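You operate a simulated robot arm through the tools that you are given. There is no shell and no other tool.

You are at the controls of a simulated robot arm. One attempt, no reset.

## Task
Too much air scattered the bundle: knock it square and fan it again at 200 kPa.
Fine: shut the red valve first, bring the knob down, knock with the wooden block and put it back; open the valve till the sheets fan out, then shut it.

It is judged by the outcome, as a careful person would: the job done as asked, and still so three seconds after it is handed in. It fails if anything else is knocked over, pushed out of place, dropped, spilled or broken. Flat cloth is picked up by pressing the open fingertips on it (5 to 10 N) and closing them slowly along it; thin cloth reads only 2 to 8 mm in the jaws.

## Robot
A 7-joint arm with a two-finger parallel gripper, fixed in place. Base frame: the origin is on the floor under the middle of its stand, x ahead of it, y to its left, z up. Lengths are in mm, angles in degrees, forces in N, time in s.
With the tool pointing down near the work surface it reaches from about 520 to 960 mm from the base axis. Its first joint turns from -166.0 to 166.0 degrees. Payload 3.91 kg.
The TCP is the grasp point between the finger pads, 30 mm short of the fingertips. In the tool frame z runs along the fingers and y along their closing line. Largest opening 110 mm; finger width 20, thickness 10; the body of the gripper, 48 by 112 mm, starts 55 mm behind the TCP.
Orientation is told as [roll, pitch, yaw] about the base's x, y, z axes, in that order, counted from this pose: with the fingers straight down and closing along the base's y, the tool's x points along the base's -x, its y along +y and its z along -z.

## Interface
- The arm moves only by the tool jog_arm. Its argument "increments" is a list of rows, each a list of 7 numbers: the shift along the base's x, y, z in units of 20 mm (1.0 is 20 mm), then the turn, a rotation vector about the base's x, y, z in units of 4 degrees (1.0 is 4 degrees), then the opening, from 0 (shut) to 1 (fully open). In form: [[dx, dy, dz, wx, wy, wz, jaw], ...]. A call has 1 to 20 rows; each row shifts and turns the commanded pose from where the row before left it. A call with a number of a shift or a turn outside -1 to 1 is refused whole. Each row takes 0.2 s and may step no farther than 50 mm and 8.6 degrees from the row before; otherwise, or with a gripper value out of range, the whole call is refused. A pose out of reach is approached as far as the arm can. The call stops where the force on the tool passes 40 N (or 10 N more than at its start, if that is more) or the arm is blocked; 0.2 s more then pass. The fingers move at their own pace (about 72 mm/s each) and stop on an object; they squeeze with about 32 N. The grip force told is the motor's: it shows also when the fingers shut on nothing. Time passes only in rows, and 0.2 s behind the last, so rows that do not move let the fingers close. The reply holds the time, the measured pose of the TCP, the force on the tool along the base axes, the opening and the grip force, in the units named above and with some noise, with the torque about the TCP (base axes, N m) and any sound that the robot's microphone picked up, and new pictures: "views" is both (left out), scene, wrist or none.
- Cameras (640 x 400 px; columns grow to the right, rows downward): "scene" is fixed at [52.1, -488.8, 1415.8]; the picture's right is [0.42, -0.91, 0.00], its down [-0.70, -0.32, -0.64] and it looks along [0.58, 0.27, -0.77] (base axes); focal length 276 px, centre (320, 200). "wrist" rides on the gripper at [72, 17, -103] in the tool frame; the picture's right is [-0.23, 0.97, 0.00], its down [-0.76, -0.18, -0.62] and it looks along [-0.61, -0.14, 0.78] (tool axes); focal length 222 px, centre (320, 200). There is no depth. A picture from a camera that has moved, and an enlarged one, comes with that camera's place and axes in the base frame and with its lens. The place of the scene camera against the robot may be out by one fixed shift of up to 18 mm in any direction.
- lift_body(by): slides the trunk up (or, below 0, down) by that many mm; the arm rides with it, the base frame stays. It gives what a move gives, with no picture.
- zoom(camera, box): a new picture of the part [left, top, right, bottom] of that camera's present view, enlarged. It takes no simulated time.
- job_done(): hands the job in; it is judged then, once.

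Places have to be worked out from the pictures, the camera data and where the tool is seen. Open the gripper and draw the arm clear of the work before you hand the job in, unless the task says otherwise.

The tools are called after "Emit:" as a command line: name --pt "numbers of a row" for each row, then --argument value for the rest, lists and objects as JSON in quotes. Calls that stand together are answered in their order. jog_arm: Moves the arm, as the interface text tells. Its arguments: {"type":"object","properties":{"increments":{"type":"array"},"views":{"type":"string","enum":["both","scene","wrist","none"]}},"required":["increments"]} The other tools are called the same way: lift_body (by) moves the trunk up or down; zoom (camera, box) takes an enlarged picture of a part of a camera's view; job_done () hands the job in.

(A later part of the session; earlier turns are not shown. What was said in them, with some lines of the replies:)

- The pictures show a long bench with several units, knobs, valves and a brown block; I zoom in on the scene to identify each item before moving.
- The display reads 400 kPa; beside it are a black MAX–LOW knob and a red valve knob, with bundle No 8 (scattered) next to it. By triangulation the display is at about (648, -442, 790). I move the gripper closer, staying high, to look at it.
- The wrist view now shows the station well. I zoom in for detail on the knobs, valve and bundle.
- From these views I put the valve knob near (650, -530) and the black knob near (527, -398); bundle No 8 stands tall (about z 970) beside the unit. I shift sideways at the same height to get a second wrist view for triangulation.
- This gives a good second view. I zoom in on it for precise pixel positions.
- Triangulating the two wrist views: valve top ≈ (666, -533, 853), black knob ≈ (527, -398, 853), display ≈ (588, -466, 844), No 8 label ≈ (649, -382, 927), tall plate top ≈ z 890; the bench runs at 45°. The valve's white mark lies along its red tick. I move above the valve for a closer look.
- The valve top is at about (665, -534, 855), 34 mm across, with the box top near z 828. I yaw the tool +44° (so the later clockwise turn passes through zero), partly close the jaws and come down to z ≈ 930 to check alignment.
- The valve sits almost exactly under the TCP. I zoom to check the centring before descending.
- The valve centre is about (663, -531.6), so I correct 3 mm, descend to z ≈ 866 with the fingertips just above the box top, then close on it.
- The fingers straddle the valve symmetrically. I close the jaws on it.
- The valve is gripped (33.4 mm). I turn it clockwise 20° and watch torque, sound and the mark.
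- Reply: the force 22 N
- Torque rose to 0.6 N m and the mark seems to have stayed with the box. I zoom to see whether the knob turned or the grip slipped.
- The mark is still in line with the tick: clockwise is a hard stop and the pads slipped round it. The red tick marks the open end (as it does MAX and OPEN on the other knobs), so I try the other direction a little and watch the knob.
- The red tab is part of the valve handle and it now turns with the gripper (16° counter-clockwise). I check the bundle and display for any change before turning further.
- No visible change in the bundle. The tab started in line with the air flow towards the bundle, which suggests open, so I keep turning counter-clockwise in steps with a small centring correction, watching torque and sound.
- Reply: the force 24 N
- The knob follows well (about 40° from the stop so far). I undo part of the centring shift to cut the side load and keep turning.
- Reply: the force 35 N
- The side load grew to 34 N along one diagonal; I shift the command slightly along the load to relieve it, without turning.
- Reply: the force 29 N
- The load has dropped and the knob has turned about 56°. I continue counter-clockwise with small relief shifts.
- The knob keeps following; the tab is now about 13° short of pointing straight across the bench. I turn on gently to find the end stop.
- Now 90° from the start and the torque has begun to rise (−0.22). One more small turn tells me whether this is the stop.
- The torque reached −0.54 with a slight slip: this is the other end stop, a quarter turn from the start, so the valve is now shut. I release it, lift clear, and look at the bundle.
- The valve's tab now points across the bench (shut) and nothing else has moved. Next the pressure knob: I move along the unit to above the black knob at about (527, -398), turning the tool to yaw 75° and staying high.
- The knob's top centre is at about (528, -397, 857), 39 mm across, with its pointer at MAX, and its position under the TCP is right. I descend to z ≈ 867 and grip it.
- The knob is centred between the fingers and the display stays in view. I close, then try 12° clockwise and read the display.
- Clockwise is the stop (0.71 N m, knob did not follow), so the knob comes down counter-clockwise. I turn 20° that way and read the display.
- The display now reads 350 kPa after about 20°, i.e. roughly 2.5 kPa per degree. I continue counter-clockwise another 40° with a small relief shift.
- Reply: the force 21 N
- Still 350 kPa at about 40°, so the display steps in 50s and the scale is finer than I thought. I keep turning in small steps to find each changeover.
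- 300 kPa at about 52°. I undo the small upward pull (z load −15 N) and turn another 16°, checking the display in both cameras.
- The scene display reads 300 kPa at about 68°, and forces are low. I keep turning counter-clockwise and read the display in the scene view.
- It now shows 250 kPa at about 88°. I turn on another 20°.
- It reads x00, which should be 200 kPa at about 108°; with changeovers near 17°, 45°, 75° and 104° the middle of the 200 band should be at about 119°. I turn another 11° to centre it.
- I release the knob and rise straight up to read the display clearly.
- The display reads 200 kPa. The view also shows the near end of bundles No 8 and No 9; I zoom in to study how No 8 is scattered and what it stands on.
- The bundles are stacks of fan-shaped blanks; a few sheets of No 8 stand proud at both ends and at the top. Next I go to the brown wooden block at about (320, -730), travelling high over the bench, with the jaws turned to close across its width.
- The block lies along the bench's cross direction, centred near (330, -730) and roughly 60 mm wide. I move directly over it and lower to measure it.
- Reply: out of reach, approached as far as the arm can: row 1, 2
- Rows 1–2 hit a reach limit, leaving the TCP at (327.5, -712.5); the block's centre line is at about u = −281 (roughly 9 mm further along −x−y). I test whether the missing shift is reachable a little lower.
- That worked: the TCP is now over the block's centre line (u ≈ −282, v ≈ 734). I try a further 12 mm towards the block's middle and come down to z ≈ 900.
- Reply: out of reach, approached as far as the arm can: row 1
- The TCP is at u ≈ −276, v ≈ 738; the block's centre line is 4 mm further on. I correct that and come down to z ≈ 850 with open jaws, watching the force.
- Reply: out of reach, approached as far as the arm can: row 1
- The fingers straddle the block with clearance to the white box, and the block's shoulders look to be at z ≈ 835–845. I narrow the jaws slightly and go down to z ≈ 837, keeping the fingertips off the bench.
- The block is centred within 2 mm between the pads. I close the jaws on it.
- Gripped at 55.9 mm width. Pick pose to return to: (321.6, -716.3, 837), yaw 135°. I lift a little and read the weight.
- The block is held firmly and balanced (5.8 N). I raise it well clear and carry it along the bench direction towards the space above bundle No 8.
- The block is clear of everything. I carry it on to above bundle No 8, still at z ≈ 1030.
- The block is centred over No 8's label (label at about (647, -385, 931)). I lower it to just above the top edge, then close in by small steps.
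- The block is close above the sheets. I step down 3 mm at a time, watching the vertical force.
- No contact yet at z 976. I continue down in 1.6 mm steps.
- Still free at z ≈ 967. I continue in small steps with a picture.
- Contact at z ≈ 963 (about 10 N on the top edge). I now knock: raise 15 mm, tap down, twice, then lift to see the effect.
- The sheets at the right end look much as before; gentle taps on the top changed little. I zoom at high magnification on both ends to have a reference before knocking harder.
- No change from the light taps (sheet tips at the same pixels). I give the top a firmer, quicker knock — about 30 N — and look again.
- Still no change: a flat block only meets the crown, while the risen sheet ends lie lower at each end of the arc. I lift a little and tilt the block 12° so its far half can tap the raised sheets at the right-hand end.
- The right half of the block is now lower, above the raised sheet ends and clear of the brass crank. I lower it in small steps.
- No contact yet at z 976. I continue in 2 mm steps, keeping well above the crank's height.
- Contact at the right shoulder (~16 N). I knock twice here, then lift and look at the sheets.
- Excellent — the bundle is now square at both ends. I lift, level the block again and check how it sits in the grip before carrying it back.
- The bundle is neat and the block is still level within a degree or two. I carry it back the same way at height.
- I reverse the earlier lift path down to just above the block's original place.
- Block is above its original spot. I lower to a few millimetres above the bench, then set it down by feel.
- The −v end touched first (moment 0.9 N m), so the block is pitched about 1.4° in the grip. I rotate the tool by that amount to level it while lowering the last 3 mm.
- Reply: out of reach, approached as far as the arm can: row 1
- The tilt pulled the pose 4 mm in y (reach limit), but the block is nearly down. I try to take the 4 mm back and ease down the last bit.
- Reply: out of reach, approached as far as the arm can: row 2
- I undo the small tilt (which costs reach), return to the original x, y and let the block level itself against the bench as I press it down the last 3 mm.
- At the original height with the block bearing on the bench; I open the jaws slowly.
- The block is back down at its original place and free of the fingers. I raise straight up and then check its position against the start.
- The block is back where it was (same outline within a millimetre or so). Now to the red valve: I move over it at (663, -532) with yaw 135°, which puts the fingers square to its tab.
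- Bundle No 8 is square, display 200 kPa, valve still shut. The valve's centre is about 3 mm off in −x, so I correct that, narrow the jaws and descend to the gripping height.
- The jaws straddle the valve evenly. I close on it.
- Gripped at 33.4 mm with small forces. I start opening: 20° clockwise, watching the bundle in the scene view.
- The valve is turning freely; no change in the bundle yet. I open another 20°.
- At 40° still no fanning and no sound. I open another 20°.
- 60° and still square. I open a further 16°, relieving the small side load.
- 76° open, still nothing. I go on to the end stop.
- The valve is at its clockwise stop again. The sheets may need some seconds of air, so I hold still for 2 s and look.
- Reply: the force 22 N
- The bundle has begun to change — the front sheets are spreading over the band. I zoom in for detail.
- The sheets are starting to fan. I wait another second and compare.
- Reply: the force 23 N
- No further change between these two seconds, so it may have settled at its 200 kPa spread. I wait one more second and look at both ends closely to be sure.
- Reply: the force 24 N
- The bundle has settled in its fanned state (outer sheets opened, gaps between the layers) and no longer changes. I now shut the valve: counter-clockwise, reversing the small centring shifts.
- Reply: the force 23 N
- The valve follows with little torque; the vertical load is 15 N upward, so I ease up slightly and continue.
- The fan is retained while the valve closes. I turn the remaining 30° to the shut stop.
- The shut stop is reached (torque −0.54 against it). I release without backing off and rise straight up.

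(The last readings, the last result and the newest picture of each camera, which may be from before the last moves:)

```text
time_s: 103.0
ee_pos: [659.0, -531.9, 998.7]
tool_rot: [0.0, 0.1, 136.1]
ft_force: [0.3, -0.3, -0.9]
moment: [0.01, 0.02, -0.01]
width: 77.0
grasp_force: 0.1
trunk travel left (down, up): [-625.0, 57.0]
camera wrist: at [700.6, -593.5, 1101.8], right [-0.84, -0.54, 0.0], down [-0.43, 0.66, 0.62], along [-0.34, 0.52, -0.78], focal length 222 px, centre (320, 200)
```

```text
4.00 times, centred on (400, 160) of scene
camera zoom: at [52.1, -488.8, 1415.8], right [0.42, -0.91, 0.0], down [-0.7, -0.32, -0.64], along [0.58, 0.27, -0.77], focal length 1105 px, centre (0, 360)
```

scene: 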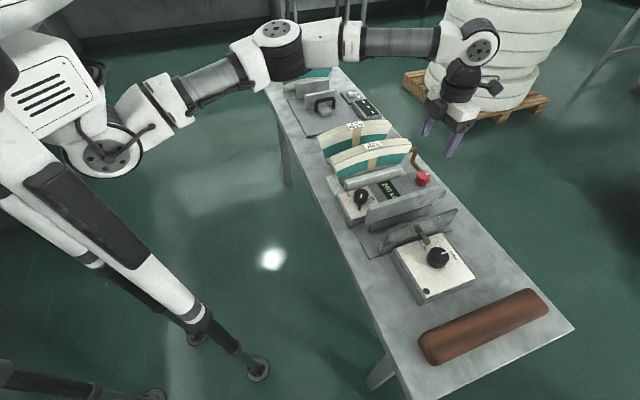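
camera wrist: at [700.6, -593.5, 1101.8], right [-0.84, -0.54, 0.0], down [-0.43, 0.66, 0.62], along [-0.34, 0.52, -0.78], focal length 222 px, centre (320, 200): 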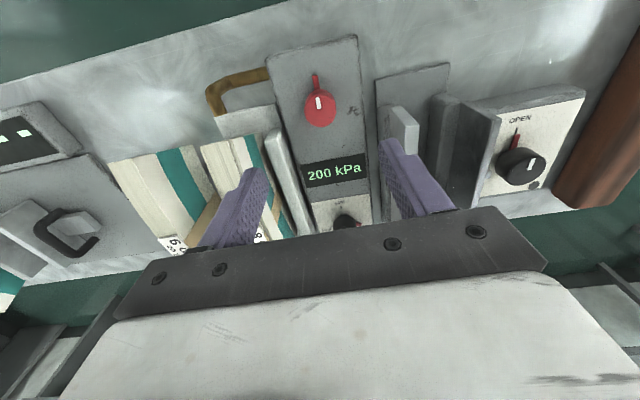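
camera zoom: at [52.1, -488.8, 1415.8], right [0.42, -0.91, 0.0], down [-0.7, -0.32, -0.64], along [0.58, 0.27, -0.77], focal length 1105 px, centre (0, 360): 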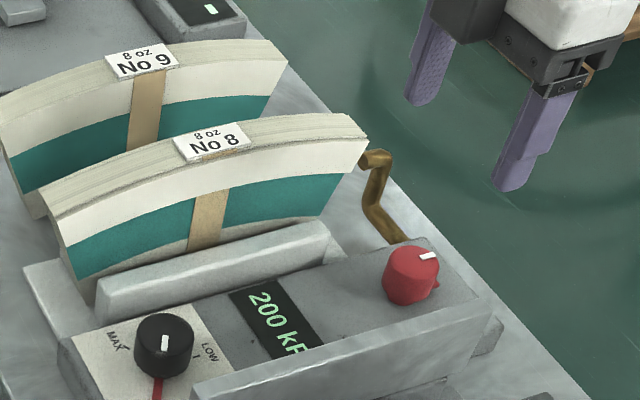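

The valve is shut, display 200 kPa. I shift over the bundle's end at a safe height to inspect the fan from above.

Emit:
jog_arm --pt "0.6 0.75 0.6 0 0 0 1" --pt "0.6 0.75 0.6 0 0 0 1" --pt "0.6 0.75 0.4 0 0 0 1" --pt "0.6 0.75 0 0 0 0 1" --pt "0.6 0.75 0 0 0 0 1" --views "wrist"

Emit:
zoom --camera "wrist" --box '[220, 60, 420, 220]'

```text
time_s: 104.2
ee_pos: [719.6, -455.9, 1030.5]
tool_rot: [0.0, 0.0, 136.1]
ft_force: [0.1, -0.1, -0.2]
moment: [0.0, 0.05, -0.02]
width: 109.8
grasp_force: 0.0
trunk travel left (down, up): [-625.0, 57.0]
camera wrist: at [760.7, -518.0, 1132.9], right [-0.84, -0.54, 0.0], down [-0.43, 0.66, 0.62], along [-0.34, 0.52, -0.78], focal length 222 px, centre (320, 200)
```

wrist: 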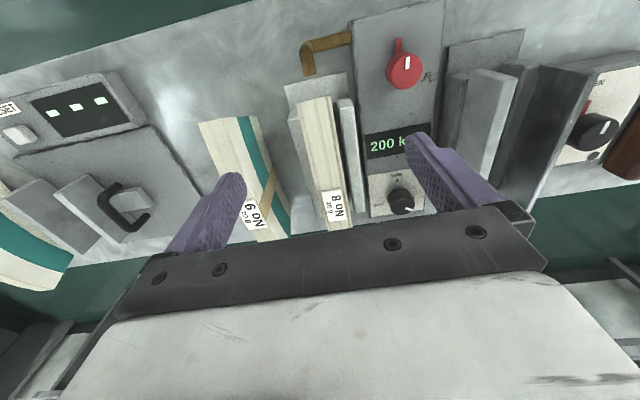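

```text
2.50 times, centred on (320, 140) of wrist
camera zoom: at [760.7, -518.0, 1132.9], right [-0.84, -0.54, 0.0], down [-0.43, 0.66, 0.62], along [-0.34, 0.52, -0.78], focal length 555 px, centre (320, 350)
```

zoom: 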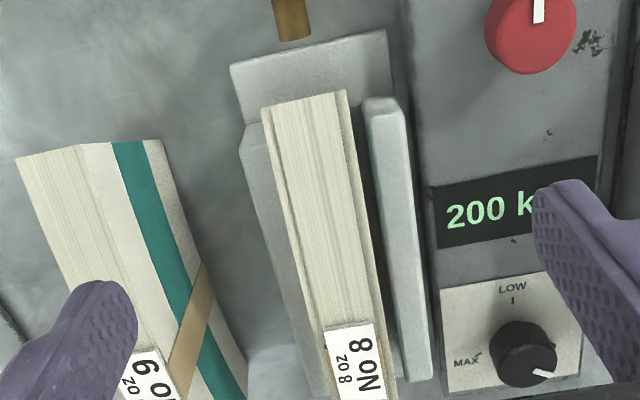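

Emit:
zoom --camera "wrist" --box '[280, 90, 370, 160]'

Emit:
zoom --camera "wrist" --box '[360, 20, 440, 80]'

```text
5.71 times, centred on (325, 125) of wrist
camera zoom: at [760.7, -518.0, 1132.9], right [-0.84, -0.54, 0.0], down [-0.43, 0.66, 0.62], along [-0.34, 0.52, -0.78], focal length 1269 px, centre (291, 629)
```

zoom: 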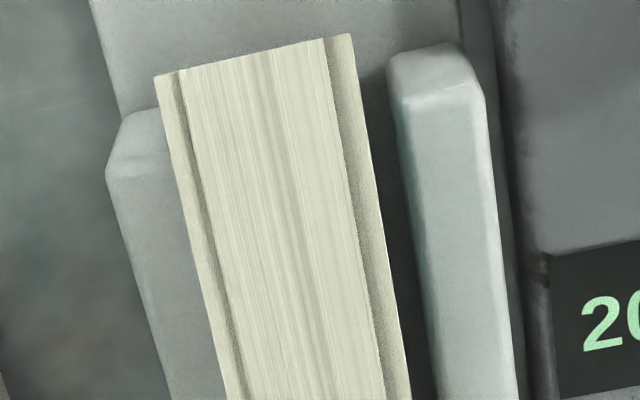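

```text
6.67 times, centred on (400, 50) of wrist
camera zoom: at [760.7, -518.0, 1132.9], right [-0.84, -0.54, 0.0], down [-0.43, 0.66, 0.62], along [-0.34, 0.52, -0.78], focal length 1481 px, centre (-213, 1200)
```

zoom: 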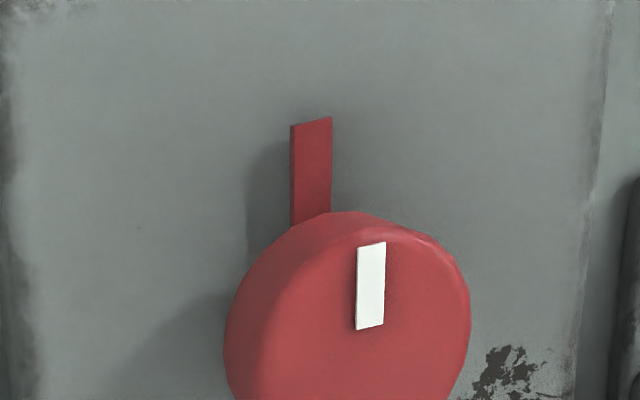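

The fan is clear from above: the outer sheets stand off the core evenly on both sides, with ends aligned, and the valve's tab is at its shut stop. I draw the arm up and back, clear of the bench, with the gripper open.

Emit:
jog_arm --pt "0 0 1 0 0 0 1" --pt "0 0 1 0 0 0 1" --pt "-0.5 0 1 0 0 -1 1" --pt "-1 0 1 0 0 -1 1" --pt "-1 0 1 0 0 -1 1" --pt "-1 0 1 0 0 -1 1" --pt "-1 0 0.5 0 0 -1 1" --pt "-1 0 0.5 0 0 -1 1" --pt "-1 0.2 0 0 0 -1 1" --pt "-1 0.2 0 0 0 -1 1" --pt "-1 0.2 0 0 0 -1 1" --pt "-1 0.2 0 0 0 -1 1" --pt "-1 0.2 0 0 0 -1 1" --pt "-1 0.2 0 0 0 -1 1" --pt "-1 0.2 0 0 0 -1 1" --pt "-1 0.2 0 0 0 -1 1" --views "scene"

Emit:
zoom --camera "scene" --box '[320, 110, 480, 210]'

```text
time_s: 107.6
ee_pos: [449.4, -424.5, 1169.4]
tool_rot: [0.0, 0.0, 80.1]
ft_force: [0.5, 0.2, -0.2]
moment: [0.01, 0.01, 0.03]
width: 110.0
grasp_force: 0.0
trunk travel left (down, up): [-625.0, 57.0]
```

scene: 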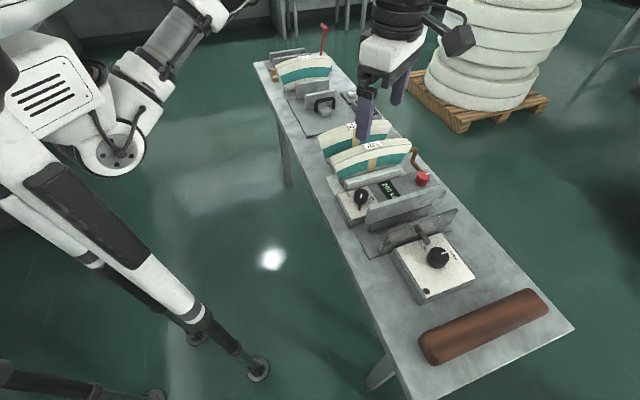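

```text
4.00 times, centred on (400, 160) of scene
camera zoom: at [52.1, -488.8, 1415.8], right [0.42, -0.91, 0.0], down [-0.7, -0.32, -0.64], along [0.58, 0.27, -0.77], focal length 1105 px, centre (0, 360)
```

zoom: 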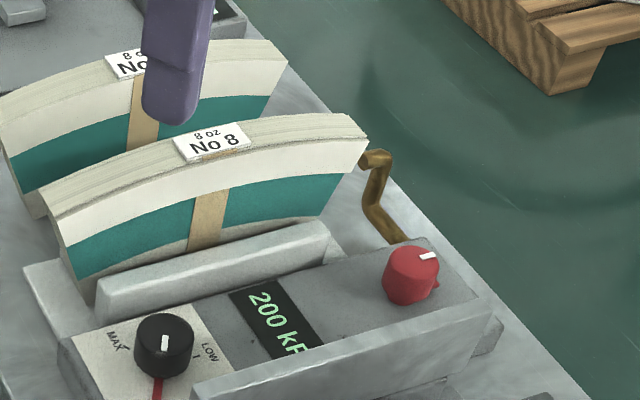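

Everything is in place: fan steady, display 200 kPa, valve shut, block back. I retreat a little further towards the start pose and take a final look.

Emit:
jog_arm --pt "-1 0.4 0.1 0 0 -1 1" --pt "-1 0.4 0.1 0 0 -1 1" --pt "-1 0.4 0.1 0 0 -1 1" --pt "-1 0.4 0.1 0 0 -1 1" --pt "-1 0.4 0.1 0 0 -1 1" --pt "-1 0.4 0.1 0 0 -1 1" --pt "-1 0.4 0.1 0 0 -1 1" --pt "-1 0.4 0.1 0 0 -1 1" --views "scene"

Emit:
zoom --camera "scene" --box '[320, 110, 480, 210]'

```text
time_s: 109.4
ee_pos: [290.5, -360.6, 1186.4]
tool_rot: [-0.1, 0.0, 48.0]
ft_force: [-0.3, 1.1, 0.1]
moment: [-0.02, 0.0, -0.04]
width: 110.2
grasp_force: 0.1
trunk travel left (down, up): [-625.0, 57.0]
```

scene: 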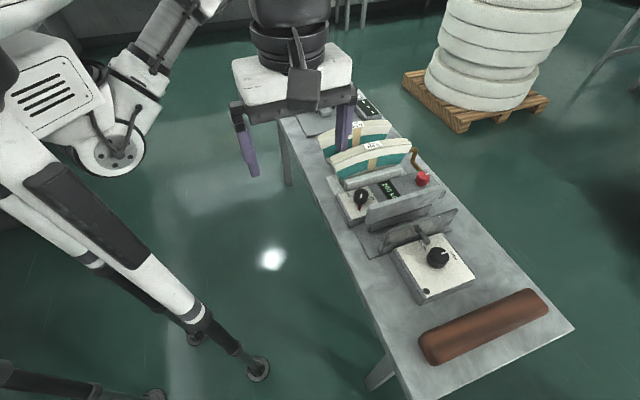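

```text
4.00 times, centred on (400, 160) of scene
camera zoom: at [52.1, -488.8, 1415.8], right [0.42, -0.91, 0.0], down [-0.7, -0.32, -0.64], along [0.58, 0.27, -0.77], focal length 1105 px, centre (0, 360)
```

zoom: 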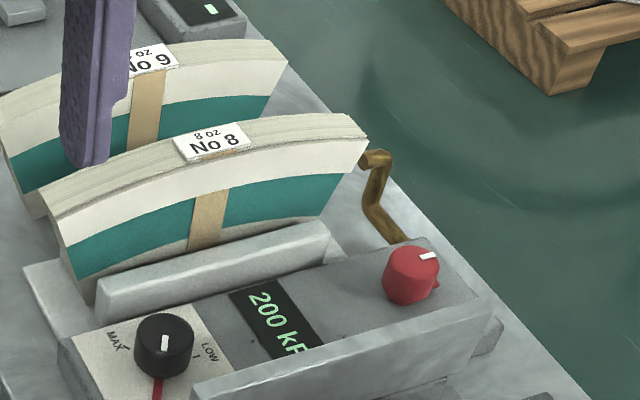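

The arm is clear and the gripper is open. Bundle No 8 is fanned and steady, the knob is at 200 kPa, the red valve is shut and the block is back in its place. I hand the job in.

Emit:
job_done

```text
The job is handed in.
```

Bundle No 8 is square again and fanned at 200 kPa. The red valve is shut and the wooden block is back where it lay.

- **Valve:** I shut it first with a counter-clockwise quarter turn to its stop. I opened it fully for the fanning and shut it again afterwards.
- **Pressure:** I turned the knob down from 400. The display reads 200 kPa.
- **Knocking:** Flat taps on the top of the bundle changed nothing. Two knocks with the block tilted onto the right-hand shoulder brought the sheets square at both ends.
- **Fanning:** After a couple of seconds of air the outer sheets stood off the core evenly on both sides. They did not change over the next two seconds, so I took that as fanned and shut the valve. They stayed that way afterwards.

I saw nothing else on the bench knocked or shifted. The gripper is open and the arm is drawn back clear of the work.
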